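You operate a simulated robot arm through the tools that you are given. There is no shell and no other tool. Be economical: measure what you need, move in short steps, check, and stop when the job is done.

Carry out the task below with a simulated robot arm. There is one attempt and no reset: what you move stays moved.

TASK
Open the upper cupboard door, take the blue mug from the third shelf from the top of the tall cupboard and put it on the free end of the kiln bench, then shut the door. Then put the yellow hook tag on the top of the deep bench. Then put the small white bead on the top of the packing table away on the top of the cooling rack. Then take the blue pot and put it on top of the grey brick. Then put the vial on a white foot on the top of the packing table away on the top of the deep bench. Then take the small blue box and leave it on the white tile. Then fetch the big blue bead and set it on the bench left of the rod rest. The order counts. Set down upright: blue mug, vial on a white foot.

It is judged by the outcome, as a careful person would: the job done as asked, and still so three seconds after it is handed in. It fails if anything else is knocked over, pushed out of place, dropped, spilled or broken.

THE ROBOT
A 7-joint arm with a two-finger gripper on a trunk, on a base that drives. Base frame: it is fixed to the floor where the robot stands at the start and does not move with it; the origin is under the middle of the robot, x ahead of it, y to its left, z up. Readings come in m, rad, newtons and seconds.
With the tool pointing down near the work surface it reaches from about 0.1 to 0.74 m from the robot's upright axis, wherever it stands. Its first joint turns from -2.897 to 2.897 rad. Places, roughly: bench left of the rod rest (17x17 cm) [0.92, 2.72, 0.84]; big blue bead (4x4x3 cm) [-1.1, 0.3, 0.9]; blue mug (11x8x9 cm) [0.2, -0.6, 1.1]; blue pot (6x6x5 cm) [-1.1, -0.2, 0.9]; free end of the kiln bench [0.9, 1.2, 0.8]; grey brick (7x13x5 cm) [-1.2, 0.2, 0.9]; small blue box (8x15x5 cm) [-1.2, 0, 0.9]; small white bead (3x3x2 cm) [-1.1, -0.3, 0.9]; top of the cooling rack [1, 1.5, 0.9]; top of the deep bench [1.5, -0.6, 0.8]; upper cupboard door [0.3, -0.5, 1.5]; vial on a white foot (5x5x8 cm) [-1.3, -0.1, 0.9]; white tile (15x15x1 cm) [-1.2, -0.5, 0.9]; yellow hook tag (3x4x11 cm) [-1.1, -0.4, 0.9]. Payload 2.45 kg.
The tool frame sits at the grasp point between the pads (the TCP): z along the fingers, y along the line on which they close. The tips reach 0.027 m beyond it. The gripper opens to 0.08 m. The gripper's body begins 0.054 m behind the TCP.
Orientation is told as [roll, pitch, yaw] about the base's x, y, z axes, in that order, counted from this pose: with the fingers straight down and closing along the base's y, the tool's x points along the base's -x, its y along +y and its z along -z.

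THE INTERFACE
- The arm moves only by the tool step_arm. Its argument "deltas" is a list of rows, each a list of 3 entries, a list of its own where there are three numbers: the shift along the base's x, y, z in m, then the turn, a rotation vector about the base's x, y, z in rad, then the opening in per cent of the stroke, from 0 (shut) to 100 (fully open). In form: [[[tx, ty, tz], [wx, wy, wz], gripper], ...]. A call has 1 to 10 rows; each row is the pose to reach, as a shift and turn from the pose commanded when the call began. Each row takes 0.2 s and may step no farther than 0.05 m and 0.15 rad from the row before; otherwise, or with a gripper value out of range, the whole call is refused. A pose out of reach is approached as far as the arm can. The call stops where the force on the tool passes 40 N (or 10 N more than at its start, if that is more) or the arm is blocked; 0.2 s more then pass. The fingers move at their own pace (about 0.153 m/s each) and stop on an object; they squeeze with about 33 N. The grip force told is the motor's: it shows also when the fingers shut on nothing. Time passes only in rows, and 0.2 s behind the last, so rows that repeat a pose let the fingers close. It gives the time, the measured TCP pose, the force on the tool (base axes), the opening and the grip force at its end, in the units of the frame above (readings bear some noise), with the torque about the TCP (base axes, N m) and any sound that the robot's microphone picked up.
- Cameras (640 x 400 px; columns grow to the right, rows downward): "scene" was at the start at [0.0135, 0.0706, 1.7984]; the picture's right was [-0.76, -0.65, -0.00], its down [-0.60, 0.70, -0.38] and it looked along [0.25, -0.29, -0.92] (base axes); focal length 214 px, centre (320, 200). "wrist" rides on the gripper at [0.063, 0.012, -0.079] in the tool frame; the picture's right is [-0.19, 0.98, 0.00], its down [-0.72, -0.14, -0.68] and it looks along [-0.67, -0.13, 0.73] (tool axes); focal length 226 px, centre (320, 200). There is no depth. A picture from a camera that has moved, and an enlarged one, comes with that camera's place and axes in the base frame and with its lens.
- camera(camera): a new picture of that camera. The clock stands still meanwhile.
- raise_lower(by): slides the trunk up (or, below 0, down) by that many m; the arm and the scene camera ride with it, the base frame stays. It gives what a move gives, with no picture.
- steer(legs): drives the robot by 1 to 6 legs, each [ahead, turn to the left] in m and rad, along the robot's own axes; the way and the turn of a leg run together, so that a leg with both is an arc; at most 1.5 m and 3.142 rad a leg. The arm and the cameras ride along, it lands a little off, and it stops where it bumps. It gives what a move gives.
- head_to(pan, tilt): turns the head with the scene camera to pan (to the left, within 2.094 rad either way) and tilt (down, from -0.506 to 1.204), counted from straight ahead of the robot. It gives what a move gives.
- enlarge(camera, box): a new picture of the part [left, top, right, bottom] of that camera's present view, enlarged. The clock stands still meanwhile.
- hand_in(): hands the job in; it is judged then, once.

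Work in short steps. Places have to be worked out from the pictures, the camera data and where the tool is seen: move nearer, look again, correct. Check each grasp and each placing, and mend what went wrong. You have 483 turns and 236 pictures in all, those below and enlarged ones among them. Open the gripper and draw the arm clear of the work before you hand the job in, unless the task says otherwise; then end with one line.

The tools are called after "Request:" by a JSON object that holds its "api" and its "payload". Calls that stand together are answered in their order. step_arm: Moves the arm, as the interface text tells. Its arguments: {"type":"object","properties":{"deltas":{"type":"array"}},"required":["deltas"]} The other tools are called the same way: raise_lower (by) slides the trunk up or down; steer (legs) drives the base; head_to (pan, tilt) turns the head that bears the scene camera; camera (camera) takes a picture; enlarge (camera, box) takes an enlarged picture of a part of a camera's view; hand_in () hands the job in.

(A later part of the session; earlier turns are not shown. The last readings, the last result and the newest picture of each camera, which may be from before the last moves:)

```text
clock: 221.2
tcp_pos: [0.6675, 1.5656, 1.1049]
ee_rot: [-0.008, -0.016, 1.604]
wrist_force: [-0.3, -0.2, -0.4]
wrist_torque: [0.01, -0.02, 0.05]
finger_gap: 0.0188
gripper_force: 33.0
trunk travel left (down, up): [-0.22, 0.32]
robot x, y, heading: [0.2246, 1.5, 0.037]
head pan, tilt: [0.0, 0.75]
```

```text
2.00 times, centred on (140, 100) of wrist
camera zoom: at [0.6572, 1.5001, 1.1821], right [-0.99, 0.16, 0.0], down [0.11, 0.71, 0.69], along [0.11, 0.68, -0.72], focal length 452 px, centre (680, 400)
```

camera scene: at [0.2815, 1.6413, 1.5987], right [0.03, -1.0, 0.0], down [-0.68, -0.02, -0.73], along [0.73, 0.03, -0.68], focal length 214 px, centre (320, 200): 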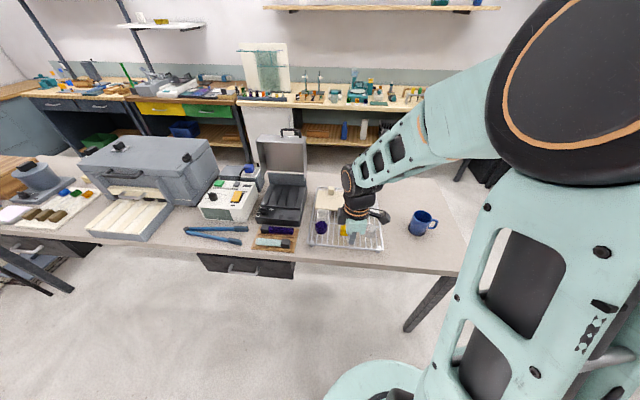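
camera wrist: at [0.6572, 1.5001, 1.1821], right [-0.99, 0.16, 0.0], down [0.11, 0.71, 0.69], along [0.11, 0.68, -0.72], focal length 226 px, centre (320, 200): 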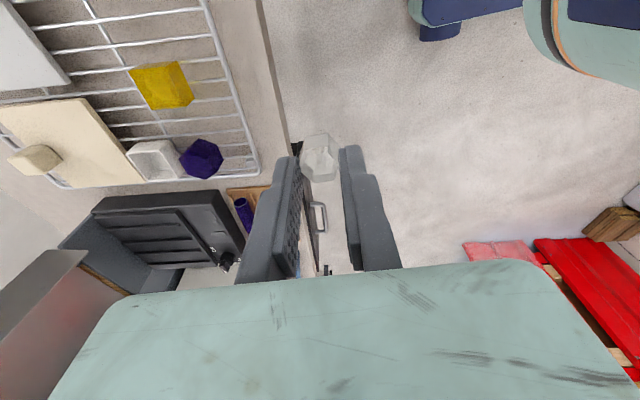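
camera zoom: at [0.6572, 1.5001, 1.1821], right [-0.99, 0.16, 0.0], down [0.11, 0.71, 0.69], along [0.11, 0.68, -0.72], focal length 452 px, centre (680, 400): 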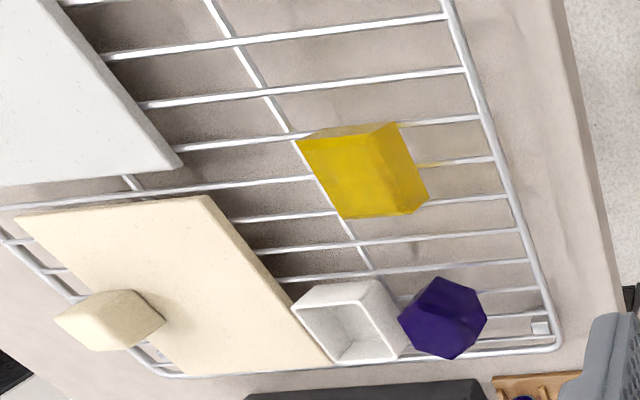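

Rack wires run along x about 24 mm apart, with a cross support near x≈0.91. Free cell ≈(0.91,1.51). Hover over it and look.

Request:
{"api": "step_arm", "payload": {"deltas": [[[0.04, -0.01, 0], [0, 0, 0], 0], [[0.08, -0.02, 0], [0, 0, 0], 0], [[0.12, -0.03, 0], [0, 0, 0], 0], [[0.16, -0.04, -0.01], [0, 0, 0], 0], [[0.2, -0.048, -0.03], [0, 0, 0], 0], [[0.23, -0.053, -0.06], [0, 0, 0], 0], [[0.242, -0.055, -0.1], [0, 0, 0], 0], [[0.242, -0.055, -0.13], [0, 0, 0], 0]]}}

Request:
{"api": "camera", "payload": {"camera": "wrist"}}

```text
clock: 223.0
tcp_pos: [0.9098, 1.5118, 0.9748]
ee_rot: [-0.008, -0.015, 1.604]
wrist_force: [0.4, 0.6, -0.9]
wrist_torque: [0.01, 0.01, 0.0]
finger_gap: 0.0192
gripper_force: 33.0
trunk travel left (down, up): [-0.22, 0.32]
robot x, y, heading: [0.2209, 1.5009, 0.035]
head pan, tilt: [0.0, 0.75]
```

```text
136 pictures are left
camera wrist: at [0.8993, 1.4455, 1.0525], right [-0.99, 0.16, 0.0], down [0.11, 0.71, 0.69], along [0.11, 0.68, -0.72], focal length 226 px, centre (320, 200)
```

wrist: 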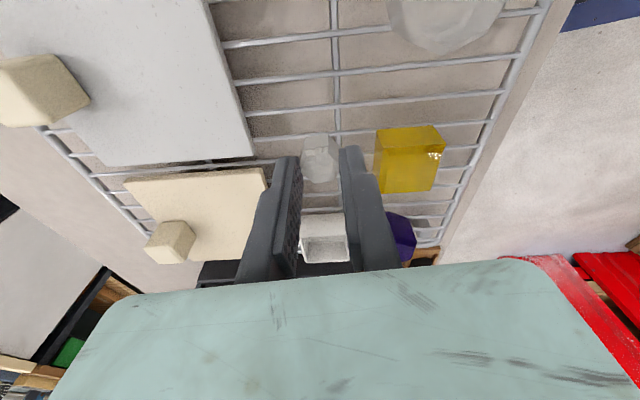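

The support wire is at x≈0.897, wires at y≈1.495 and 1.523, rack top ≈0.848. Shift to (0.897,1.509) and lower slowly.

Request:
{"api": "step_arm", "payload": {"deltas": [[[-0.013, -0.003, -0.03], [0, 0, 0], 0], [[-0.013, -0.003, -0.06], [0, 0, 0], 0], [[-0.013, -0.003, -0.08], [0, 0, 0], 0], [[-0.013, -0.003, -0.088], [0, 0, 0], 0], [[-0.013, -0.003, -0.093], [0, 0, 0], 0], [[-0.013, -0.003, -0.097], [0, 0, 0], 0]]}}

Request:
{"api": "camera", "payload": {"camera": "wrist"}}

```text
clock: 223.8
tcp_pos: [0.8962, 1.5088, 0.9052]
ee_rot: [-0.016, -0.013, 1.604]
wrist_force: [-3.9, -0.6, 16.0]
wrist_torque: [-0.04, 0.29, -0.02]
finger_gap: 0.0191
gripper_force: 32.6
trunk travel left (down, up): [-0.22, 0.32]
robot x, y, heading: [0.224, 1.5007, 0.032]
head pan, tilt: [0.0, 0.75]
stopped in row 4: the force on the tool passed its limit at 65 N (the readings are from after the stop); the commanded pose is now the measured one
```

```text
135 pictures are left
camera wrist: at [0.8862, 1.4442, 0.9832], right [-0.99, 0.16, -0.01], down [0.11, 0.71, 0.69], along [0.12, 0.68, -0.72], focal length 226 px, centre (320, 200)
```

wrist: 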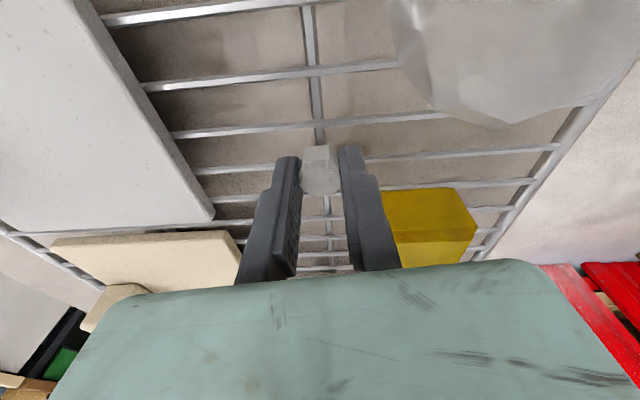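

The rack top is at ≈0.876. Cell centre is ~5 mm nearer (-y): lift slightly, shift, and set down gently.

Request:
{"api": "step_arm", "payload": {"deltas": [[[0, 0, 0.006], [0, 0, 0], 0], [[0, -0.005, 0.006], [0, 0, 0], 0], [[0, -0.005, 0.003], [0, 0, 0], 0], [[0, -0.005, 0.001], [0, 0, 0], 0]]}}

Request:
{"api": "camera", "payload": {"camera": "wrist"}}

```text
clock: 224.8
tcp_pos: [0.8969, 1.5041, 0.9049]
ee_rot: [-0.014, -0.013, 1.603]
wrist_force: [-3.1, -1.2, 13.0]
wrist_torque: [-0.06, 0.2, 0.0]
finger_gap: 0.0191
gripper_force: 33.4
trunk travel left (down, up): [-0.22, 0.32]
robot x, y, heading: [0.2219, 1.5009, 0.031]
head pan, tilt: [0.0, 0.75]
```

```text
134 pictures are left
camera wrist: at [0.8865, 1.439, 0.9832], right [-0.99, 0.16, -0.01], down [0.11, 0.71, 0.69], along [0.12, 0.68, -0.72], focal length 226 px, centre (320, 200)
```

wrist: 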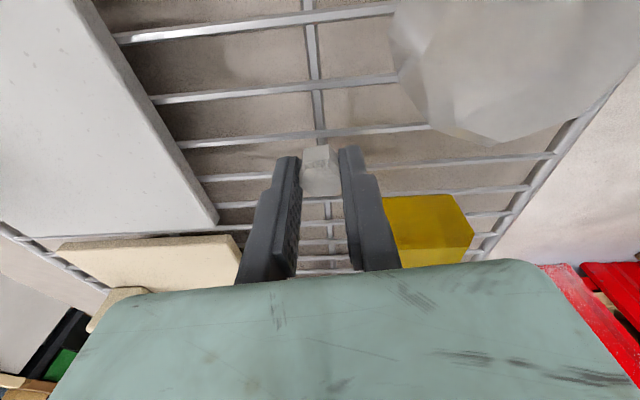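

Centred in the cell. Ease off and release.

Request:
{"api": "step_arm", "payload": {"deltas": [[[0, 0, 0.001], [0, 0, 0], 0], [[0, 0, 0.001], [0, 0, 0], 28], [[0, 0, 0.001], [0, 0, 0], 35], [[0, 0, 0.001], [0, 0, 0], 45], [[0, 0, 0.02], [0, 0, 0], 45], [[0, 0, 0.06], [0, 0, 0], 45], [[0, 0, 0.1], [0, 0, 0], 45]]}}

Request:
{"api": "camera", "payload": {"camera": "wrist"}}

```text
clock: 226.4
tcp_pos: [0.8959, 1.5066, 1.0058]
ee_rot: [-0.012, -0.015, 1.602]
wrist_force: [0.2, 0.5, 0.5]
wrist_torque: [-0.02, -0.02, 0.0]
finger_gap: 0.036
gripper_force: 0.0
trunk travel left (down, up): [-0.22, 0.32]
robot x, y, heading: [0.2221, 1.4968, 0.033]
head pan, tilt: [0.0, 0.75]
```

```text
133 pictures are left
camera wrist: at [0.8857, 1.4406, 1.0829], right [-0.99, 0.16, -0.01], down [0.11, 0.71, 0.69], along [0.12, 0.68, -0.72], focal length 226 px, centre (320, 200)
```

wrist: 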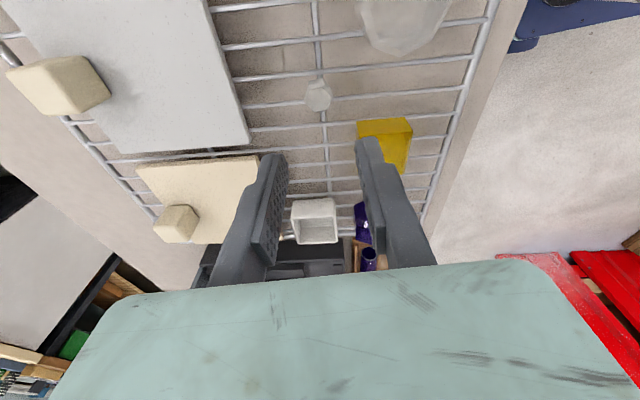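

Bead placed stably on the rack. Retract.

Request:
{"api": "step_arm", "payload": {"deltas": [[[-0.02, 0.0, 0.04], [0, 0, 0], 60], [[-0.06, 0.01, 0.06], [0, 0, 0], 80], [[-0.1, 0.02, 0.08], [0, 0, 0], 100], [[-0.14, 0.03, 0.1], [0, 0, 0], 100], [[-0.18, 0.04, 0.11], [0, 0, 0], 100], [[-0.22, 0.04, 0.12], [0, 0, 0], 100], [[-0.25, 0.04, 0.12], [0, 0, 0], 100]]}}

```text
clock: 228.0
tcp_pos: [0.6449, 1.5433, 1.1269]
ee_rot: [-0.014, -0.013, 1.603]
wrist_force: [-0.5, 0.7, 0.2]
wrist_torque: [-0.01, 0.01, 0.01]
finger_gap: 0.08
gripper_force: 0.0
trunk travel left (down, up): [-0.22, 0.32]
robot x, y, heading: [0.222, 1.5032, 0.033]
head pan, tilt: [0.0, 0.75]
```

Drive back to the packing table, standing near (-0.52, 0.0).

Request:
{"api": "steer", "payload": {"legs": [[0, -2.064], [0.84, 0], [0.83, 0], [0, -1.08]]}}

Request:
{"api": "camera", "payload": {"camera": "scene"}}

Request:
{"api": "camera", "payload": {"camera": "wrist"}}

```text
clock: 244.3
tcp_pos: [-0.9189, -0.0324, 1.1263]
ee_rot: [-0.011, -0.016, -1.537]
wrist_force: [0.3, -0.5, -0.4]
wrist_torque: [0.02, 0.01, -0.02]
finger_gap: 0.08
gripper_force: 0.0
trunk travel left (down, up): [-0.22, 0.32]
robot x, y, heading: [-0.4937, 0.0099, -3.11]
head pan, tilt: [0.0, 0.75]
```

```text
132 pictures are left
camera scene: at [-0.5553, -0.1311, 1.5987], right [-0.03, 1.0, 0.0], down [0.68, 0.02, -0.73], along [-0.73, -0.02, -0.68], focal length 214 px, centre (320, 200)
```

scene: 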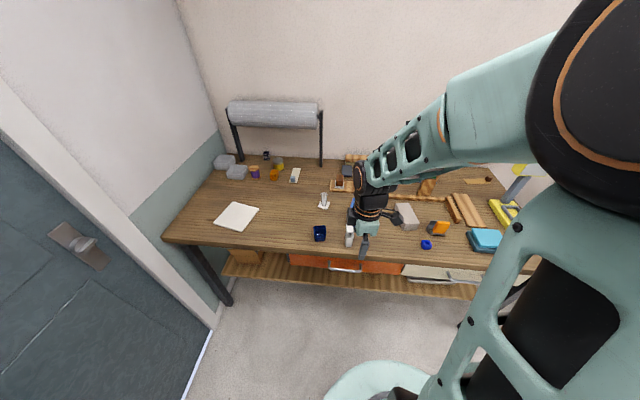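

```text
131 pictures are left
camera wrist: at [-0.9065, 0.0331, 1.2042], right [0.99, -0.16, -0.01], down [-0.11, -0.71, 0.69], along [-0.12, -0.68, -0.72], focal length 226 px, centre (320, 200)
```

wrist: 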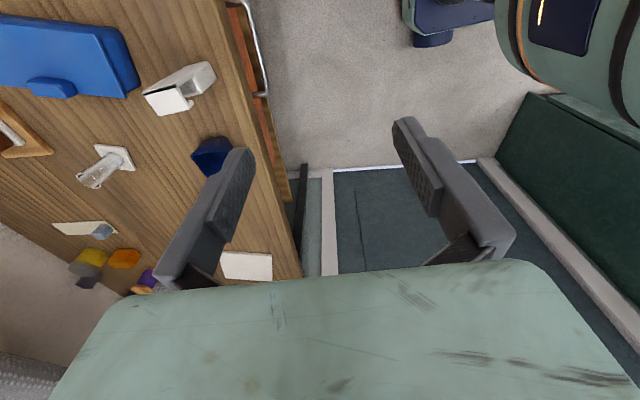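

Pot ≈ (-1.117,-0.146). Hover above it.

Request:
{"api": "step_arm", "payload": {"deltas": [[[-0.035, -0.02, -0.01], [0, 0, 0], 100], [[-0.07, -0.04, -0.02], [0, 0, 0], 100], [[-0.105, -0.06, -0.03], [0, 0, 0], 100], [[-0.14, -0.08, -0.04], [0, 0, 0], 100], [[-0.175, -0.1, -0.05], [0, 0, 0], 100], [[-0.198, -0.114, -0.06], [0, 0, 0], 100]]}}

Request:
{"api": "camera", "payload": {"camera": "wrist"}}

Request:
{"api": "enlarge", "payload": {"camera": "scene", "box": [280, 180, 460, 270]}}

```text
clock: 245.7
tcp_pos: [-1.1186, -0.1471, 1.0671]
ee_rot: [-0.012, -0.013, -1.539]
wrist_force: [0.0, 0.0, -0.6]
wrist_torque: [0.01, -0.02, -0.02]
finger_gap: 0.08
gripper_force: 0.2
trunk travel left (down, up): [-0.22, 0.32]
robot x, y, heading: [-0.4982, 0.0129, -3.109]
head pan, tilt: [0.0, 0.75]
```

```text
130 pictures are left
camera wrist: at [-1.1056, -0.0823, 1.144], right [0.99, -0.16, -0.01], down [-0.11, -0.71, 0.69], along [-0.12, -0.68, -0.72], focal length 226 px, centre (320, 200)
```

wrist: 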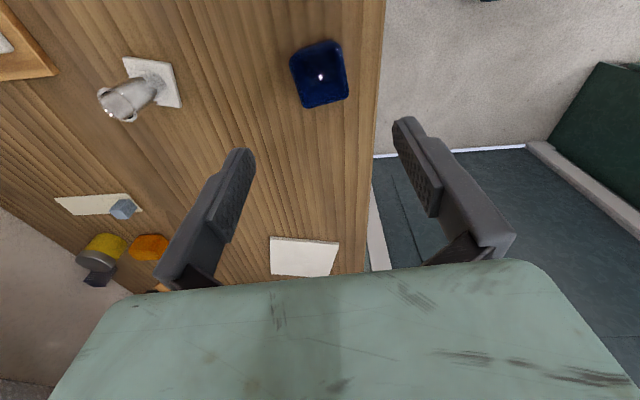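

```text
3.56 times, centred on (370, 225) of scene
camera zoom: at [-0.5559, -0.1315, 1.5985], right [-0.03, 1.0, 0.0], down [0.68, 0.02, -0.73], along [-0.73, -0.02, -0.68], focal length 763 px, centre (142, 111)
```

zoom: 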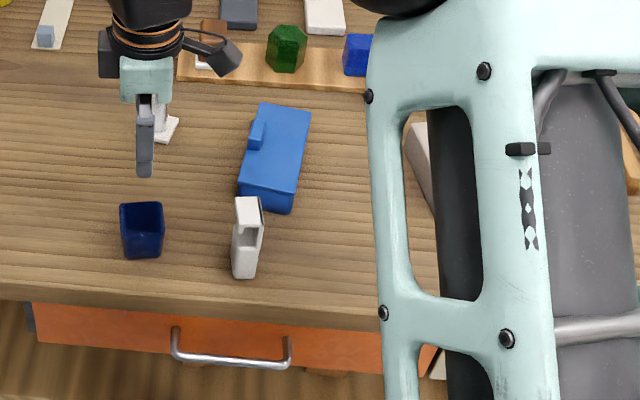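

Pot centre (-1.117,-0.146), aligned with the axes. Descend and grip its outside.

Request:
{"api": "step_arm", "payload": {"deltas": [[[0.001, 0, -0.045], [0, 0, 0], 100], [[0.001, 0, -0.09], [0, 0, 0], 100], [[0.001, 0, -0.13], [0, 0, 0], 100], [[0.001, 0, -0.165], [0, 0, 0], 100], [[0.001, 0, -0.18], [0, 0, 0], 100], [[0.001, 0, -0.18], [0, 0, 0], 60], [[0.001, 0, -0.18], [0, 0, 0], 20], [[0.001, 0, -0.18], [0, 0, 0], 0]]}}

Request:
{"api": "camera", "payload": {"camera": "wrist"}}

```text
clock: 247.5
tcp_pos: [-1.1164, -0.1466, 0.8865]
ee_rot: [-0.012, -0.015, -1.539]
wrist_force: [0.2, -0.8, -0.7]
wrist_torque: [-0.01, -0.03, 0.02]
finger_gap: 0.051
gripper_force: 32.7
trunk travel left (down, up): [-0.22, 0.32]
robot x, y, heading: [-0.4994, 0.0103, -3.112]
head pan, tilt: [0.0, 0.75]
```

```text
128 pictures are left
camera wrist: at [-1.1037, -0.0824, 0.9642], right [0.99, -0.16, -0.01], down [-0.11, -0.71, 0.69], along [-0.12, -0.68, -0.72], focal length 226 px, centre (320, 200)
```

wrist: 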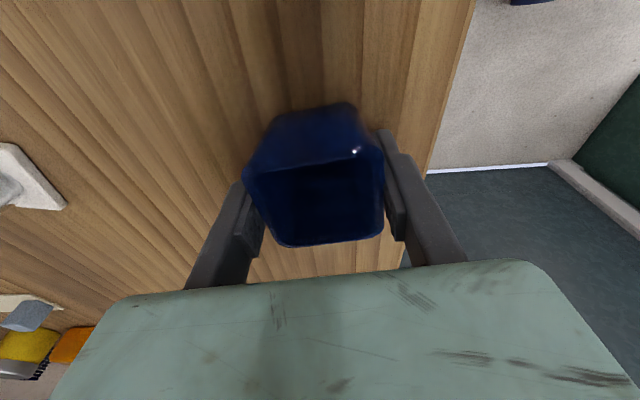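

Gripped. Lift and move toward the brick for a look.

Request:
{"api": "step_arm", "payload": {"deltas": [[[0, 0, 0.045], [0, 0, 0], 0], [[0, 0, 0.09], [0, 0, 0], 0], [[0, 0, 0.135], [0, 0, 0], 0], [[0, 0.03, 0.17], [0, 0, 0], 0], [[0, 0.07, 0.19], [0, 0, 0], 0], [[0, 0.115, 0.2], [0, 0, 0], 0], [[0, 0.16, 0.2], [0, 0, 0], 0], [[0, 0.205, 0.2], [0, 0, 0], 0]]}}

Request:
{"api": "camera", "payload": {"camera": "scene"}}

Request:
{"api": "camera", "payload": {"camera": "wrist"}}

```text
clock: 249.3
tcp_pos: [-1.116, 0.0591, 1.0902]
ee_rot: [-0.013, -0.015, -1.539]
wrist_force: [0.4, 0.0, -0.9]
wrist_torque: [0.0, -0.02, 0.03]
finger_gap: 0.0509
gripper_force: 33.0
trunk travel left (down, up): [-0.22, 0.32]
robot x, y, heading: [-0.496, 0.0153, -3.108]
head pan, tilt: [0.0, 0.75]
```

```text
127 pictures are left
camera scene: at [-0.5555, -0.1305, 1.5987], right [-0.03, 1.0, 0.0], down [0.68, 0.02, -0.73], along [-0.73, -0.02, -0.68], focal length 214 px, centre (320, 200)
```

scene: 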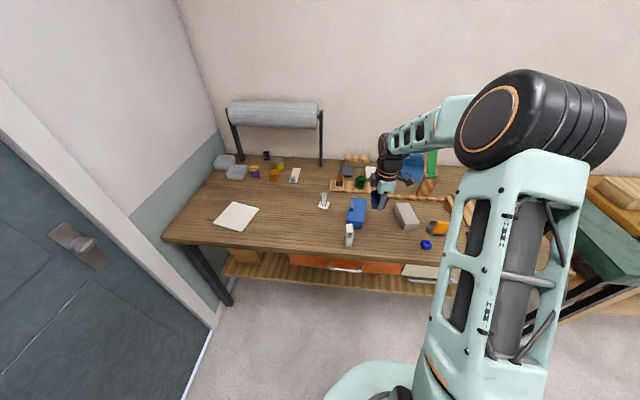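

```text
126 pictures are left
camera wrist: at [-1.1036, 0.1246, 1.1678], right [0.99, -0.16, -0.01], down [-0.11, -0.71, 0.69], along [-0.12, -0.68, -0.72], focal length 226 px, centre (320, 200)
```

wrist: 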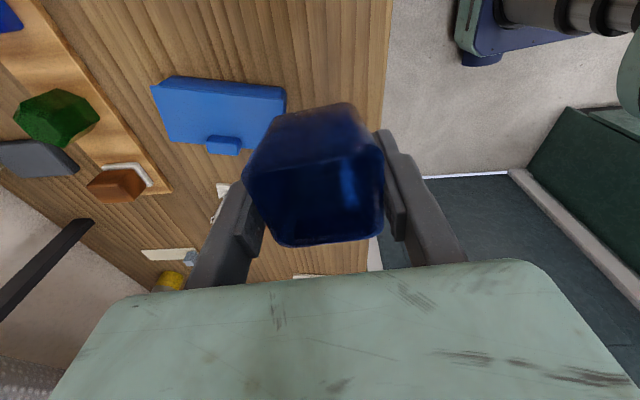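

Request:
{"api": "enlarge", "payload": {"camera": "scene", "box": [360, 180, 480, 260]}}

```text
5.00 times, centred on (420, 220) of scene
camera zoom: at [-0.5555, -0.1305, 1.5987], right [-0.03, 1.0, 0.0], down [0.68, 0.02, -0.73], along [-0.73, -0.02, -0.68], focal length 1072 px, centre (-180, 100)
```

zoom: 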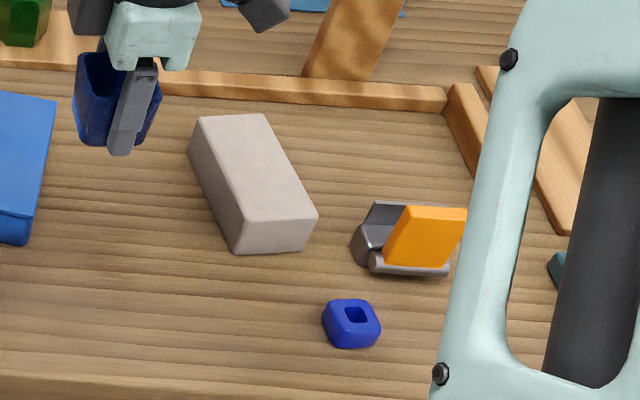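

Brick top centre ≈ (-1.229,0.239), top ≈0.905. It's slightly far, so drive 0.1 m nearer (arm is high).

Request:
{"api": "steer", "payload": {"legs": [[0.1, 0]]}}

```text
clock: 250.4
tcp_pos: [-1.2148, 0.0564, 1.0886]
ee_rot: [-0.011, -0.016, -1.54]
wrist_force: [-0.8, -0.9, -1.4]
wrist_torque: [0.02, -0.03, -0.03]
finger_gap: 0.0511
gripper_force: 33.4
trunk travel left (down, up): [-0.22, 0.32]
robot x, y, heading: [-0.5913, 0.0063, -3.11]
head pan, tilt: [0.0, 0.75]
```

Move over the brick.

Request:
{"api": "step_arm", "payload": {"deltas": [[[-0.003, 0.045, 0], [0, 0, 0], 0], [[-0.006, 0.09, 0], [0, 0, 0], 0], [[-0.009, 0.135, 0], [0, 0, 0], 0], [[-0.012, 0.182, 0], [0, 0, 0], 0], [[-0.012, 0.182, -0.04], [0, 0, 0], 0], [[-0.012, 0.182, -0.08], [0, 0, 0], 0], [[-0.012, 0.182, -0.12], [0, 0, 0], 0]]}}

Request:
{"api": "enlarge", "payload": {"camera": "scene", "box": [360, 170, 480, 260]}}

Request:
{"api": "camera", "payload": {"camera": "wrist"}}

```text
clock: 252.1
tcp_pos: [-1.226, 0.2388, 0.9708]
ee_rot: [-0.011, -0.016, -1.539]
wrist_force: [0.4, 0.2, -1.3]
wrist_torque: [0.0, 0.02, 0.02]
finger_gap: 0.0508
gripper_force: 32.4
trunk travel left (down, up): [-0.22, 0.32]
robot x, y, heading: [-0.5963, 0.0102, -3.11]
head pan, tilt: [0.0, 0.75]
```

```text
4.44 times, centred on (420, 215) of scene
camera zoom: at [-0.6541, -0.1335, 1.5987], right [-0.03, 1.0, 0.0], down [0.68, 0.02, -0.73], along [-0.73, -0.02, -0.68], focal length 953 px, centre (-124, 133)
```

zoom: 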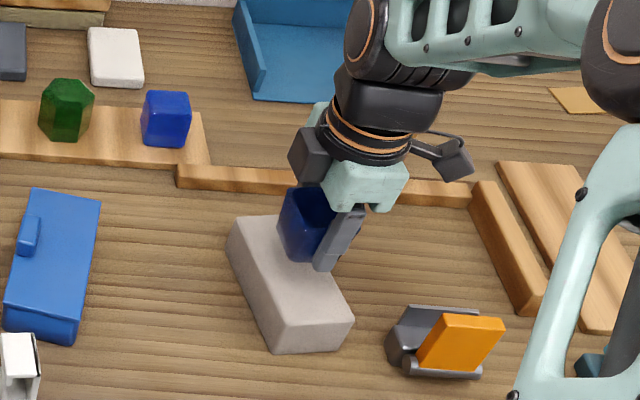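

```text
123 pictures are left
camera wrist: at [-1.2148, 0.304, 1.0481], right [0.99, -0.16, -0.01], down [-0.11, -0.71, 0.69], along [-0.12, -0.68, -0.72], focal length 226 px, centre (320, 200)
```

wrist: 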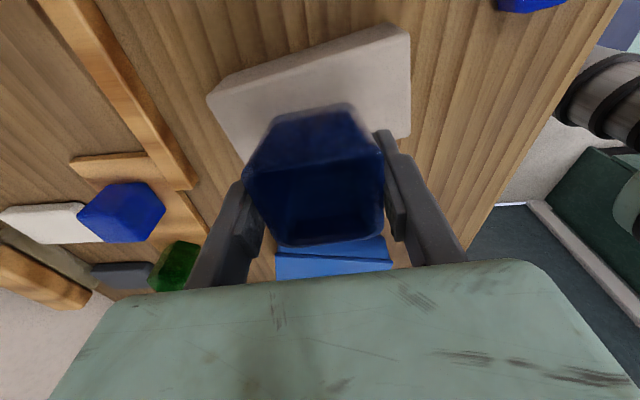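

Position good (shift +4 mm in y). Lower onto the brick in small steps.

Request:
{"api": "step_arm", "payload": {"deltas": [[[0, 0.004, -0.015], [0, 0, 0], 0], [[0, 0.004, -0.025], [0, 0, 0], 0], [[0, 0.004, -0.03], [0, 0, 0], 0], [[0, 0.004, -0.034], [0, 0, 0], 0], [[0, 0.004, -0.037], [0, 0, 0], 0]]}}

```text
clock: 253.2
tcp_pos: [-1.227, 0.242, 0.9357]
ee_rot: [-0.015, -0.015, -1.539]
wrist_force: [-2.1, -1.0, 14.8]
wrist_torque: [-0.24, -0.07, -0.04]
finger_gap: 0.0507
gripper_force: 33.0
trunk travel left (down, up): [-0.22, 0.32]
robot x, y, heading: [-0.5923, 0.0058, -3.113]
head pan, tilt: [0.0, 0.75]
```

Contact at the expected height. Release and rise.

Request:
{"api": "step_arm", "payload": {"deltas": [[[0, 0, 0.001], [0, 0, 0], 66], [[0, 0, 0.001], [0, 0, 0], 80], [[0, 0, 0.001], [0, 0, 0], 100], [[0, 0, 0.03], [0, 0, 0], 100], [[0, 0, 0.07], [0, 0, 0], 100], [[0, 0, 0.11], [0, 0, 0], 100], [[0, 0, 0.15], [0, 0, 0], 100]]}}

Request:
{"api": "camera", "payload": {"camera": "wrist"}}

Request:
{"api": "enlarge", "payload": {"camera": "scene", "box": [300, 170, 480, 260]}}

```text
clock: 254.8
tcp_pos: [-1.2282, 0.2411, 1.0825]
ee_rot: [-0.012, -0.015, -1.538]
wrist_force: [0.4, -0.7, 0.9]
wrist_torque: [0.01, 0.0, -0.03]
finger_gap: 0.08
gripper_force: 0.1
trunk travel left (down, up): [-0.22, 0.32]
robot x, y, heading: [-0.5929, 0.0075, -3.112]
head pan, tilt: [0.0, 0.75]
```

```text
122 pictures are left
camera wrist: at [-1.2158, 0.3067, 1.1606], right [0.99, -0.16, -0.01], down [-0.11, -0.71, 0.69], along [-0.12, -0.68, -0.72], focal length 226 px, centre (320, 200)
```

wrist: 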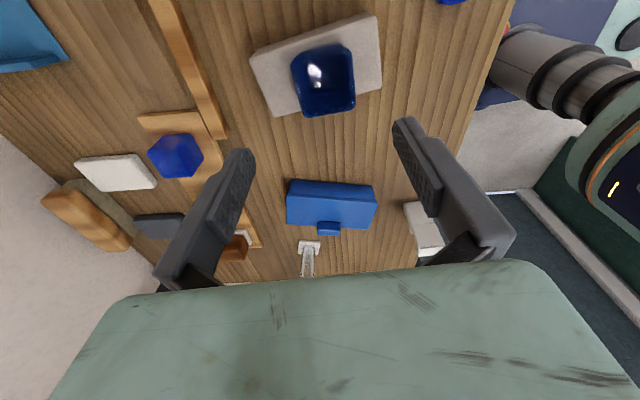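

```text
3.56 times, centred on (390, 215) of scene
camera zoom: at [-0.6532, -0.1343, 1.5987], right [-0.03, 1.0, 0.0], down [0.68, 0.02, -0.73], along [-0.73, -0.02, -0.68], focal length 763 px, centre (71, 147)
```

zoom: 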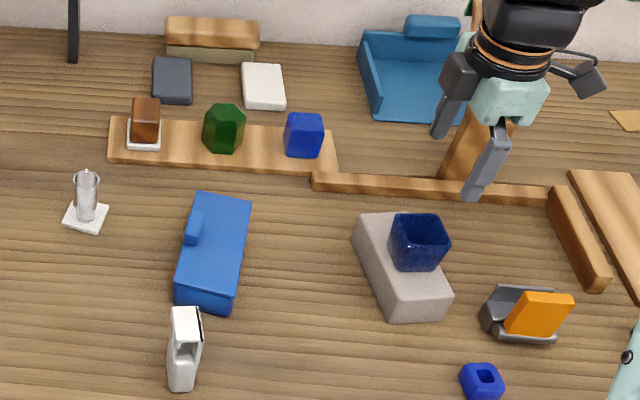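

Pot sits on the brick. Next the vial at ≈(-1.311,-0.134). Move the hand over that way, high.

Request:
{"api": "step_arm", "payload": {"deltas": [[[0, -0.045, 0.01], [0, 0, 0], 100], [[0, -0.09, 0.01], [0, 0, 0], 100], [[0, -0.135, 0.01], [0, 0, 0], 100], [[0, -0.18, 0.01], [0, 0, 0], 100], [[0, -0.225, 0.01], [0, 0, 0], 100], [[0, -0.27, 0.01], [0, 0, 0], 100], [[0, -0.315, 0.01], [0, 0, 0], 100], [[0, -0.36, 0.01], [0, 0, 0], 100], [[0, -0.375, 0.01], [0, 0, 0], 100]]}}

Request:
{"api": "steer", "payload": {"legs": [[0.07, 0]]}}

Request:
{"api": "camera", "payload": {"camera": "wrist"}}

```text
clock: 256.9
tcp_pos: [-1.2256, -0.1326, 1.0938]
ee_rot: [-0.011, -0.015, -1.54]
wrist_force: [0.2, 0.4, 0.1]
wrist_torque: [0.01, -0.02, -0.04]
finger_gap: 0.0799
gripper_force: 0.0
trunk travel left (down, up): [-0.22, 0.32]
robot x, y, heading: [-0.5948, 0.0091, -3.109]
head pan, tilt: [0.0, 0.75]
```

```text
clock: 257.9
tcp_pos: [-1.297, -0.1348, 1.0926]
ee_rot: [-0.01, -0.014, -1.54]
wrist_force: [0.1, 0.4, -0.5]
wrist_torque: [0.01, -0.03, -0.02]
finger_gap: 0.0801
gripper_force: 0.0
trunk travel left (down, up): [-0.22, 0.32]
robot x, y, heading: [-0.6632, 0.0067, -3.11]
head pan, tilt: [0.0, 0.75]
```

```text
120 pictures are left
camera wrist: at [-1.2848, -0.0686, 1.1704], right [0.99, -0.16, -0.01], down [-0.11, -0.71, 0.69], along [-0.12, -0.68, -0.72], focal length 226 px, centre (320, 200)
```

wrist: 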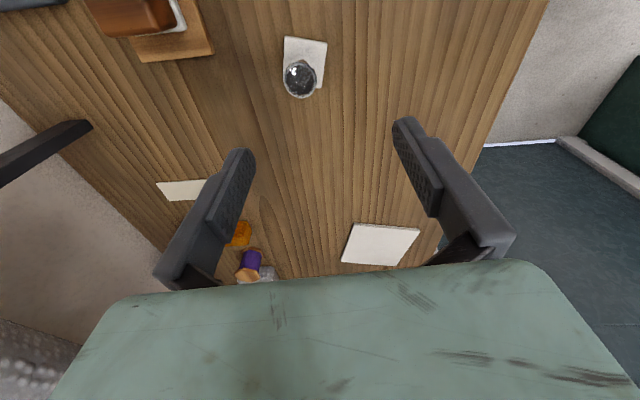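

Vial at (-1.3175,-0.132). Align and descend to grip the tube.

Request:
{"api": "step_arm", "payload": {"deltas": [[[-0.0205, 0.003, -0.03], [0, 0, 0], 100], [[-0.0205, 0.003, -0.07], [0, 0, 0], 100], [[-0.0205, 0.003, -0.11], [0, 0, 0], 100], [[-0.0205, 0.003, -0.15], [0, 0, 0], 100], [[-0.0205, 0.003, -0.185], [0, 0, 0], 100]]}}

Request:
{"api": "camera", "payload": {"camera": "wrist"}}

```text
clock: 259.1
tcp_pos: [-1.3191, -0.1318, 0.9076]
ee_rot: [-0.012, -0.017, -1.54]
wrist_force: [0.1, 0.1, -0.4]
wrist_torque: [-0.02, 0.0, -0.02]
finger_gap: 0.0801
gripper_force: 0.1
trunk travel left (down, up): [-0.22, 0.32]
robot x, y, heading: [-0.6643, 0.0086, -3.114]
head pan, tilt: [0.0, 0.75]
```

```text
119 pictures are left
camera wrist: at [-1.306, -0.067, 0.9852], right [0.99, -0.16, -0.01], down [-0.11, -0.71, 0.69], along [-0.12, -0.68, -0.72], focal length 226 px, centre (320, 200)
```

wrist: 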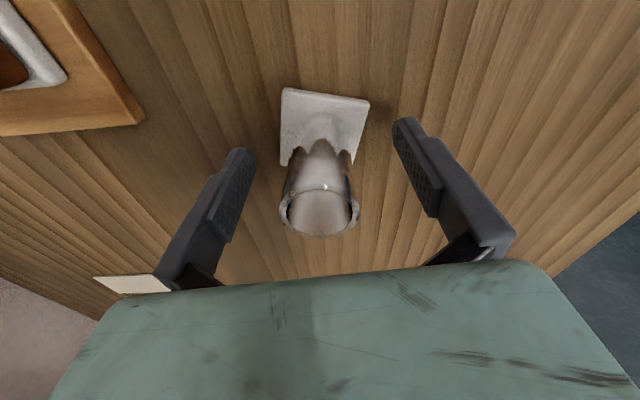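

Well centred. Close on the vial.

Request:
{"api": "step_arm", "payload": {"deltas": [[[0, 0, 0], [0, 0, 0], 60], [[0, 0, 0], [0, 0, 0], 40], [[0, 0, 0], [0, 0, 0], 25], [[0, 0, 0], [0, 0, 0], 0], [[0, 0, 0], [0, 0, 0], 0]]}}

Request:
{"api": "camera", "payload": {"camera": "wrist"}}

```text
clock: 260.3
tcp_pos: [-1.3182, -0.133, 0.9078]
ee_rot: [-0.011, -0.016, -1.541]
wrist_force: [0.1, -0.6, 0.6]
wrist_torque: [0.02, 0.02, 0.01]
finger_gap: 0.0303
gripper_force: 33.1
trunk travel left (down, up): [-0.22, 0.32]
robot x, y, heading: [-0.6642, 0.0072, -3.108]
head pan, tilt: [0.0, 0.75]
```

```text
118 pictures are left
camera wrist: at [-1.3058, -0.0672, 0.9859], right [0.99, -0.16, -0.01], down [-0.11, -0.71, 0.69], along [-0.12, -0.68, -0.72], focal length 226 px, centre (320, 200)
```

wrist: 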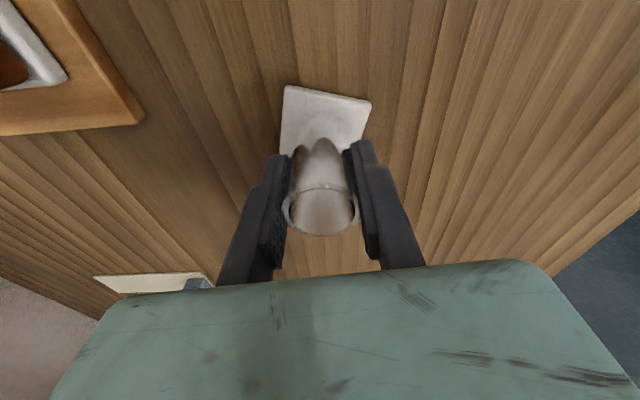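

Gripped (30 mm). Lift straight, then retract.

Request:
{"api": "step_arm", "payload": {"deltas": [[[0, 0, 0.03], [0, 0, 0], 0], [[0, 0, 0.07], [0, 0, 0], 0], [[0, 0, 0.11], [0, 0, 0], 0], [[0, 0, 0.15], [0, 0, 0], 0], [[0.03, 0, 0.18], [0, 0, 0], 0], [[0.07, 0, 0.2], [0, 0, 0], 0], [[0.11, 0, 0.21], [0, 0, 0], 0], [[0.15, 0, 0.22], [0, 0, 0], 0], [[0.19, 0, 0.23], [0, 0, 0], 0], [[0.22, 0, 0.23], [0, 0, 0], 0]]}}

Request:
{"api": "camera", "payload": {"camera": "wrist"}}

```text
clock: 262.5
tcp_pos: [-1.0959, -0.1307, 1.1394]
ee_rot: [-0.014, -0.017, -1.539]
wrist_force: [0.2, 0.2, 0.1]
wrist_torque: [-0.01, -0.03, 0.02]
finger_gap: 0.0306
gripper_force: 32.6
trunk travel left (down, up): [-0.22, 0.32]
robot x, y, heading: [-0.663, 0.0038, -3.111]
head pan, tilt: [0.0, 0.75]
```

```text
117 pictures are left
camera wrist: at [-1.0837, -0.0662, 1.2176], right [0.99, -0.16, -0.01], down [-0.11, -0.71, 0.69], along [-0.12, -0.68, -0.72], focal length 226 px, centre (320, 200)
```

wrist: 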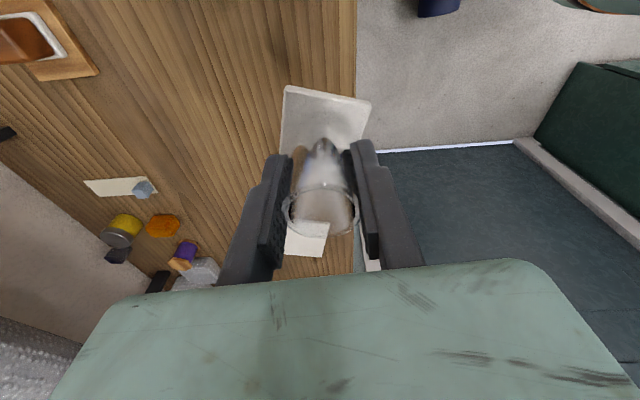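

Held upright. Reverse-drive to the deep bench.

Request:
{"api": "steer", "payload": {"legs": [[0, 0.222], [-0.8, 0], [-0.78, 0], [0, 1.32]]}}

Request:
{"api": "camera", "payload": {"camera": "scene"}}

Request:
{"api": "camera", "payload": {"camera": "wrist"}}

```text
clock: 274.7
tcp_pos: [0.9726, -0.0734, 1.1392]
ee_rot: [-0.012, -0.016, -0.028]
wrist_force: [0.8, -0.6, -0.8]
wrist_torque: [-0.02, 0.01, 0.02]
finger_gap: 0.0305
gripper_force: 32.7
trunk travel left (down, up): [-0.22, 0.32]
robot x, y, heading: [0.8588, 0.3638, -1.599]
head pan, tilt: [0.0, 0.75]
```

```text
116 pictures are left
camera scene: at [0.9973, 0.2993, 1.5987], right [-1.0, 0.03, 0.0], down [0.02, 0.68, -0.73], along [-0.02, -0.73, -0.68], focal length 214 px, centre (320, 200)
```

scene: 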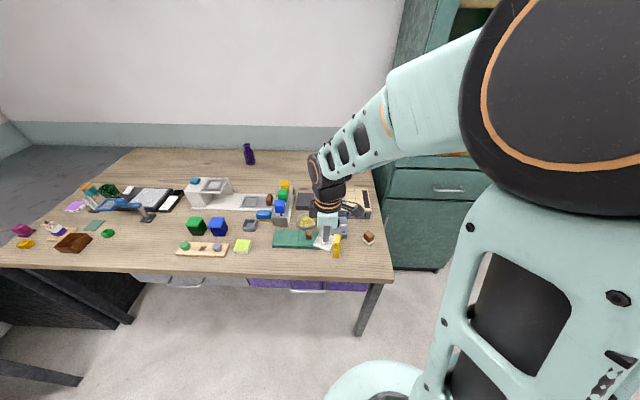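

```text
115 pictures are left
camera wrist: at [0.908, -0.0576, 1.2173], right [0.22, 0.98, -0.01], down [0.7, -0.15, 0.69], along [0.68, -0.16, -0.72], focal length 226 px, centre (320, 200)
```

wrist: 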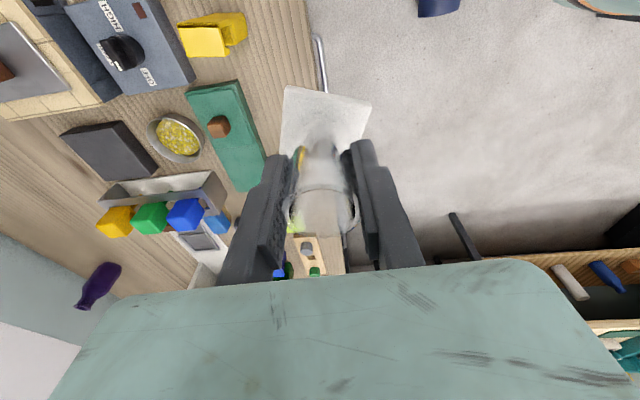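

Target (1.06,-0.143), between the mat and the bench edge. Move over and descend.

Request:
{"api": "step_arm", "payload": {"deltas": [[[0.03, -0.025, 0], [0, 0, 0], 0], [[0.06, -0.05, -0.01], [0, 0, 0], 0], [[0.087, -0.07, -0.03], [0, 0, 0], 0], [[0.087, -0.07, -0.07], [0, 0, 0], 0], [[0.087, -0.07, -0.11], [0, 0, 0], 0], [[0.087, -0.07, -0.15], [0, 0, 0], 0], [[0.087, -0.07, -0.19], [0, 0, 0], 0], [[0.087, -0.07, -0.215], [0, 0, 0], 0]]}}

Request:
{"api": "camera", "payload": {"camera": "wrist"}}

Request:
{"api": "enlarge", "payload": {"camera": "scene", "box": [250, 190, 390, 290]}}

```text
clock: 276.5
tcp_pos: [1.0585, -0.1426, 0.9236]
ee_rot: [-0.011, -0.015, -0.025]
wrist_force: [-0.6, -0.8, -0.4]
wrist_torque: [-0.02, 0.01, 0.0]
finger_gap: 0.0305
gripper_force: 33.0
trunk travel left (down, up): [-0.22, 0.32]
robot x, y, heading: [0.8583, 0.3655, -1.6]
head pan, tilt: [0.0, 0.75]
```

```text
114 pictures are left
camera wrist: at [0.9958, -0.1276, 1.0023], right [0.22, 0.98, -0.01], down [0.7, -0.15, 0.69], along [0.68, -0.16, -0.72], focal length 226 px, centre (320, 200)
```

wrist: 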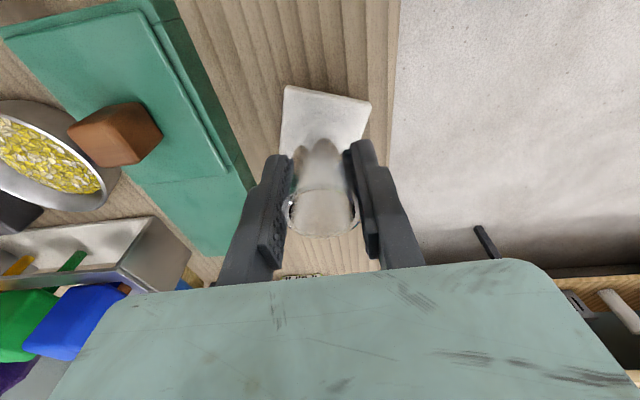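

```text
4.00 times, centred on (320, 240) of scene
camera zoom: at [0.9975, 0.299, 1.5986], right [-1.0, 0.03, 0.0], down [0.02, 0.68, -0.73], along [-0.02, -0.73, -0.68], focal length 858 px, centre (320, 40)
```

zoom: 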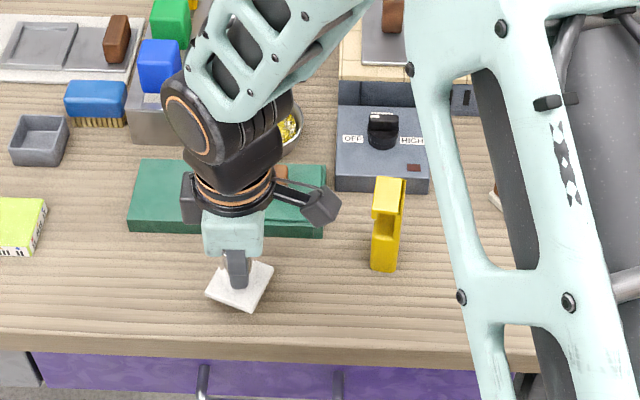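

Over the free strip. Lower the last bit.

Request:
{"api": "step_arm", "payload": {"deltas": [[[0, -0.003, -0.008], [0, 0, 0], 0], [[0, -0.003, -0.012], [0, 0, 0], 0], [[0, -0.003, -0.015], [0, 0, 0], 0], [[0, -0.003, -0.018], [0, 0, 0], 0]]}}

```text
clock: 277.5
tcp_pos: [1.0585, -0.1465, 0.9076]
ee_rot: [-0.011, -0.015, -0.027]
wrist_force: [-1.9, 2.0, 13.1]
wrist_torque: [0.46, 0.04, 0.08]
finger_gap: 0.0305
gripper_force: 33.2
trunk travel left (down, up): [-0.22, 0.32]
robot x, y, heading: [0.8567, 0.3644, -1.594]
head pan, tilt: [0.0, 0.75]
```

Contact. Ease 1 mm, release and rise.

Request:
{"api": "step_arm", "payload": {"deltas": [[[0, 0, 0.001], [0, 0, 0], 40], [[0, 0, 0.001], [0, 0, 0], 55], [[0, 0, 0.001], [0, 0, 0], 75], [[0, 0, 0.03], [0, 0, 0], 75], [[0, 0, 0.07], [0, 0, 0], 75], [[0, 0, 0.11], [0, 0, 0], 75], [[0, 0, 0.15], [0, 0, 0], 100], [[0, 0.03, 0.18], [0, 0, 0], 100], [[0, 0.07, 0.2], [0, 0, 0], 100]]}}

Request:
{"api": "enlarge", "payload": {"camera": "scene", "box": [250, 190, 390, 290]}}

```text
clock: 279.5
tcp_pos: [1.0562, -0.0718, 1.1068]
ee_rot: [-0.013, -0.016, -0.027]
wrist_force: [0.5, 0.9, 0.4]
wrist_torque: [0.03, 0.0, 0.0]
finger_gap: 0.08
gripper_force: 0.1
trunk travel left (down, up): [-0.22, 0.32]
robot x, y, heading: [0.8592, 0.3657, -1.594]
head pan, tilt: [0.0, 0.75]
```

```text
4.00 times, centred on (320, 240) of scene
camera zoom: at [0.9972, 0.3005, 1.5988], right [-1.0, 0.03, 0.0], down [0.02, 0.68, -0.73], along [-0.02, -0.73, -0.68], focal length 858 px, centre (320, 40)
```

zoom: 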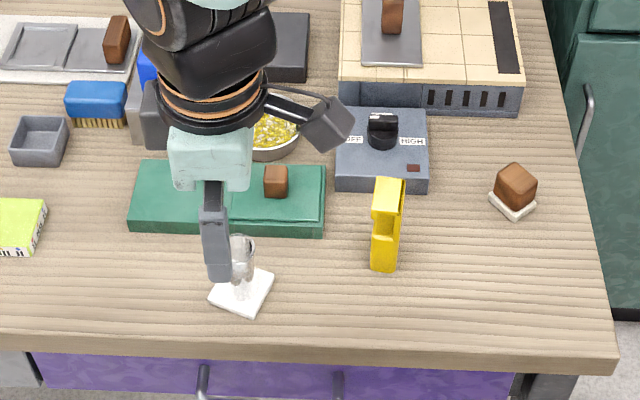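

Vial stands upright. Retract before driving.

Request:
{"api": "step_arm", "payload": {"deltas": [[[-0.04, 0.01, 0.02], [0, 0, 0], 100], [[-0.08, 0.02, 0.03], [0, 0, 0], 100], [[-0.12, 0.02, 0.03], [0, 0, 0], 100], [[-0.16, 0.02, 0.03], [0, 0, 0], 100], [[-0.2, 0.02, 0.03], [0, 0, 0], 100]]}}

```text
clock: 280.7
tcp_pos: [0.8581, -0.0549, 1.1365]
ee_rot: [-0.012, -0.016, -0.028]
wrist_force: [0.1, -0.6, 0.3]
wrist_torque: [0.01, 0.04, -0.04]
finger_gap: 0.0799
gripper_force: 0.1
trunk travel left (down, up): [-0.22, 0.32]
robot x, y, heading: [0.8592, 0.3634, -1.596]
head pan, tilt: [0.0, 0.75]
```

Drive to the packing table near (-0.6,-0.25).

Request:
{"api": "steer", "payload": {"legs": [[0, -1.146], [0.8, 0], [0.78, 0], [0, -0.38]]}}

Request:
{"api": "camera", "payload": {"camera": "scene"}}

Request:
{"api": "enlarge", "payload": {"camera": "scene", "box": [200, 170, 440, 280]}}

```text
clock: 292.9
tcp_pos: [-1.0046, -0.3097, 1.1364]
ee_rot: [-0.012, -0.016, -1.538]
wrist_force: [-1.2, -0.1, 0.1]
wrist_torque: [0.01, 0.02, 0.02]
finger_gap: 0.0801
gripper_force: 0.0
trunk travel left (down, up): [-0.22, 0.32]
robot x, y, heading: [-0.5852, -0.2867, -3.107]
head pan, tilt: [0.0, 0.75]
```

```text
111 pictures are left
camera scene: at [-0.6432, -0.4283, 1.5987], right [-0.03, 1.0, 0.0], down [0.68, 0.02, -0.73], along [-0.73, -0.02, -0.68], focal length 214 px, centre (320, 200)
```

scene: 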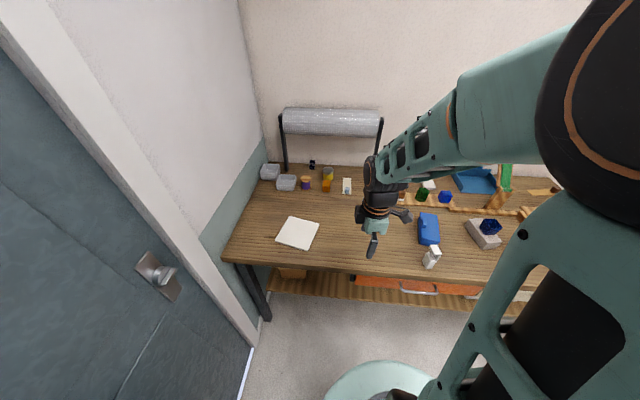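

```text
2.67 times, centred on (320, 225) of scene
camera zoom: at [-0.6432, -0.4283, 1.5987], right [-0.03, 1.0, 0.0], down [0.68, 0.02, -0.73], along [-0.73, -0.02, -0.68], focal length 572 px, centre (320, 133)
```

zoom: 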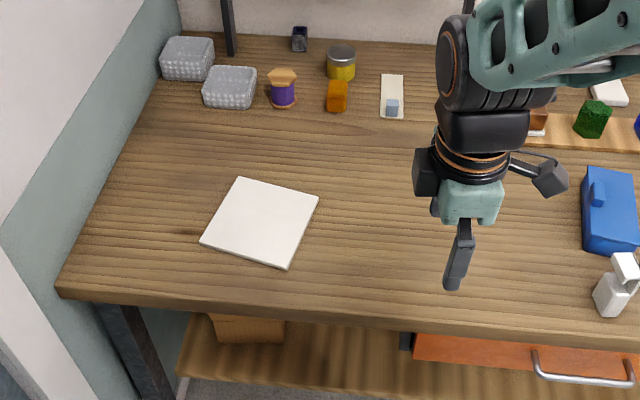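

Tile centre (-1.224,-0.5385), rotated ≈-16°; the box lies at ≈-13° so a near pure translation works. Move above the box, turning the tool to close across its width.

Request:
{"api": "step_arm", "payload": {"deltas": [[[-0.02, 0.033, 0], [0, 0, -0.14], 100], [[-0.04, 0.066, 0], [0, 0, -0.28], 100], [[-0.06, 0.099, 0], [0, 0, -0.42], 100], [[-0.08, 0.132, 0], [0, 0, -0.56], 100], [[-0.1, 0.165, 0], [0, 0, -0.7], 100], [[-0.12, 0.198, 0], [0, 0, -0.84], 100], [[-0.14, 0.231, 0], [0, 0, -0.98], 100], [[-0.16, 0.264, 0], [0, 0, -1.12], 100], [[-0.18, 0.297, 0], [0, 0, -1.26], 100], [[-0.2, 0.33, 0], [0, 0, -1.4], 100]]}}

Request:
{"api": "step_arm", "payload": {"deltas": [[[0, 0, -0.02], [0, 0, -0.14], 100], [[-0.01, 0, -0.04], [0, 0, -0.28], 100], [[-0.02, 0, -0.06], [0, 0, -0.427], 100]]}}

Request:
{"api": "camera", "payload": {"camera": "wrist"}}

```text
clock: 295.1
tcp_pos: [-1.204, 0.0203, 1.1365]
ee_rot: [-0.013, -0.014, -2.938]
wrist_force: [0.3, 0.1, 0.3]
wrist_torque: [-0.01, -0.01, -0.01]
finger_gap: 0.0798
gripper_force: 0.2
trunk travel left (down, up): [-0.22, 0.32]
robot x, y, heading: [-0.5828, -0.2877, -3.109]
head pan, tilt: [0.0, 0.75]
```

```text
clock: 295.9
tcp_pos: [-1.2245, 0.0188, 1.0763]
ee_rot: [-0.012, -0.013, 2.917]
wrist_force: [-0.3, -0.2, -0.4]
wrist_torque: [0.02, -0.01, 0.0]
finger_gap: 0.08
gripper_force: 0.1
trunk travel left (down, up): [-0.22, 0.32]
robot x, y, heading: [-0.5858, -0.2836, -3.11]
head pan, tilt: [0.0, 0.75]
```

```text
109 pictures are left
camera wrist: at [-1.1636, -0.0087, 1.1542], right [-0.41, -0.91, -0.01], down [-0.66, 0.29, 0.69], along [-0.63, 0.29, -0.72], focal length 226 px, centre (320, 200)
```

wrist: 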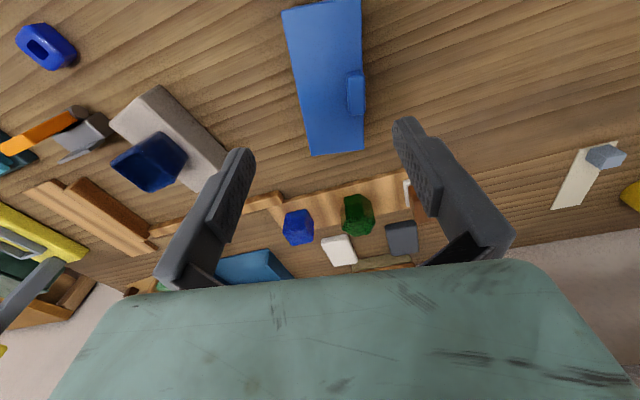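

Box centre ≈(-1.245,0.017), 67 mm wide; the latch tab sits at x≈-1.255 on the -y side, so I'll grip at x≈-1.215. Go lower to check.

Request:
{"api": "step_arm", "payload": {"deltas": [[[0.005, -0.005, -0.04], [0, 0, -0.03], 100], [[0.0095, -0.0105, -0.08], [0, 0, -0.03], 100], [[0.0095, -0.0105, -0.111], [0, 0, -0.03], 100]]}}

Request:
{"api": "camera", "payload": {"camera": "wrist"}}

```text
clock: 296.7
tcp_pos: [-1.2172, 0.0101, 0.9654]
ee_rot: [-0.013, -0.016, 2.888]
wrist_force: [0.0, -0.1, 0.3]
wrist_torque: [-0.04, 0.01, -0.03]
finger_gap: 0.0799
gripper_force: 0.1
trunk travel left (down, up): [-0.22, 0.32]
robot x, y, heading: [-0.5842, -0.2846, -3.105]
head pan, tilt: [0.0, 0.75]
```

```text
108 pictures are left
camera wrist: at [-1.1561, -0.0187, 1.0427], right [-0.43, -0.9, -0.01], down [-0.65, 0.31, 0.69], along [-0.62, 0.31, -0.72], focal length 226 px, centre (320, 200)
```

wrist: 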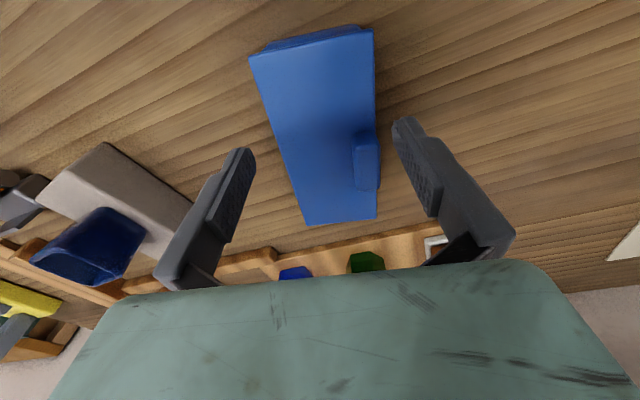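

Refined: grip point (-1.204,0.006) to clear the tab, yaw a touch more. Descend.

Request:
{"api": "step_arm", "payload": {"deltas": [[[0.013, -0.004, -0.02], [0, 0, -0.02], 100], [[0.013, -0.004, -0.045], [0, 0, -0.02], 100], [[0.013, -0.004, -0.066], [0, 0, -0.02], 100], [[0.013, -0.004, -0.077], [0, 0, -0.02], 100]]}}

Request:
{"api": "camera", "payload": {"camera": "wrist"}}

```text
clock: 297.7
tcp_pos: [-1.2028, 0.0058, 0.889]
ee_rot: [-0.013, -0.015, 2.869]
wrist_force: [-0.4, -1.1, 2.4]
wrist_torque: [-0.17, 0.05, 0.03]
finger_gap: 0.0796
gripper_force: 0.1
trunk travel left (down, up): [-0.22, 0.32]
robot x, y, heading: [-0.5837, -0.2862, -3.107]
head pan, tilt: [0.0, 0.75]
```

```text
107 pictures are left
camera wrist: at [-1.1429, -0.0252, 0.9671], right [-0.45, -0.89, -0.01], down [-0.65, 0.32, 0.69], along [-0.62, 0.32, -0.72], focal length 226 px, centre (320, 200)
```

wrist: 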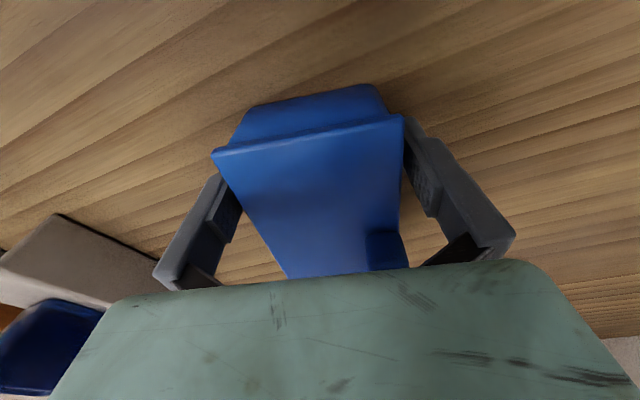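

Fingers straddle the box. Close.

Request:
{"api": "step_arm", "payload": {"deltas": [[[0, 0, 0], [0, 0, 0], 80], [[0, 0, 0], [0, 0, 0], 50], [[0, 0, 0], [0, 0, 0], 0], [[0, 0, 0], [0, 0, 0], 0], [[0, 0, 0.01], [0, 0, 0], 0], [[0, 0, 0.02], [0, 0, 0], 0]]}}

Request:
{"api": "camera", "payload": {"camera": "wrist"}}

```text
clock: 299.1
tcp_pos: [-1.2031, 0.0043, 0.909]
ee_rot: [-0.012, -0.013, 2.868]
wrist_force: [-0.2, -1.0, -1.0]
wrist_torque: [-0.03, -0.08, 0.0]
finger_gap: 0.0701
gripper_force: 32.3
trunk travel left (down, up): [-0.22, 0.32]
robot x, y, heading: [-0.5827, -0.2846, -3.108]
head pan, tilt: [0.0, 0.75]
```

```text
106 pictures are left
camera wrist: at [-1.1426, -0.0257, 0.9863], right [-0.45, -0.89, -0.01], down [-0.65, 0.32, 0.69], along [-0.62, 0.32, -0.72], focal length 226 px, centre (320, 200)
```

wrist: 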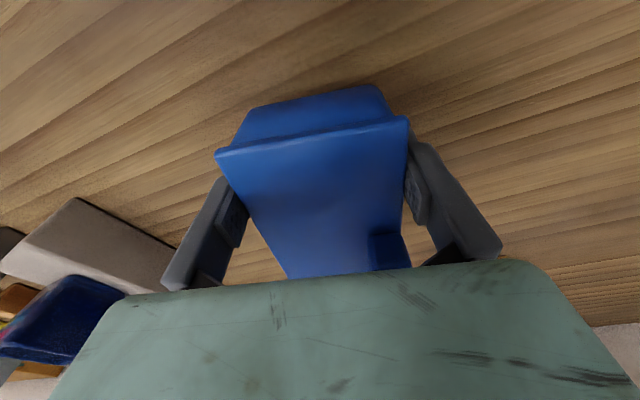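

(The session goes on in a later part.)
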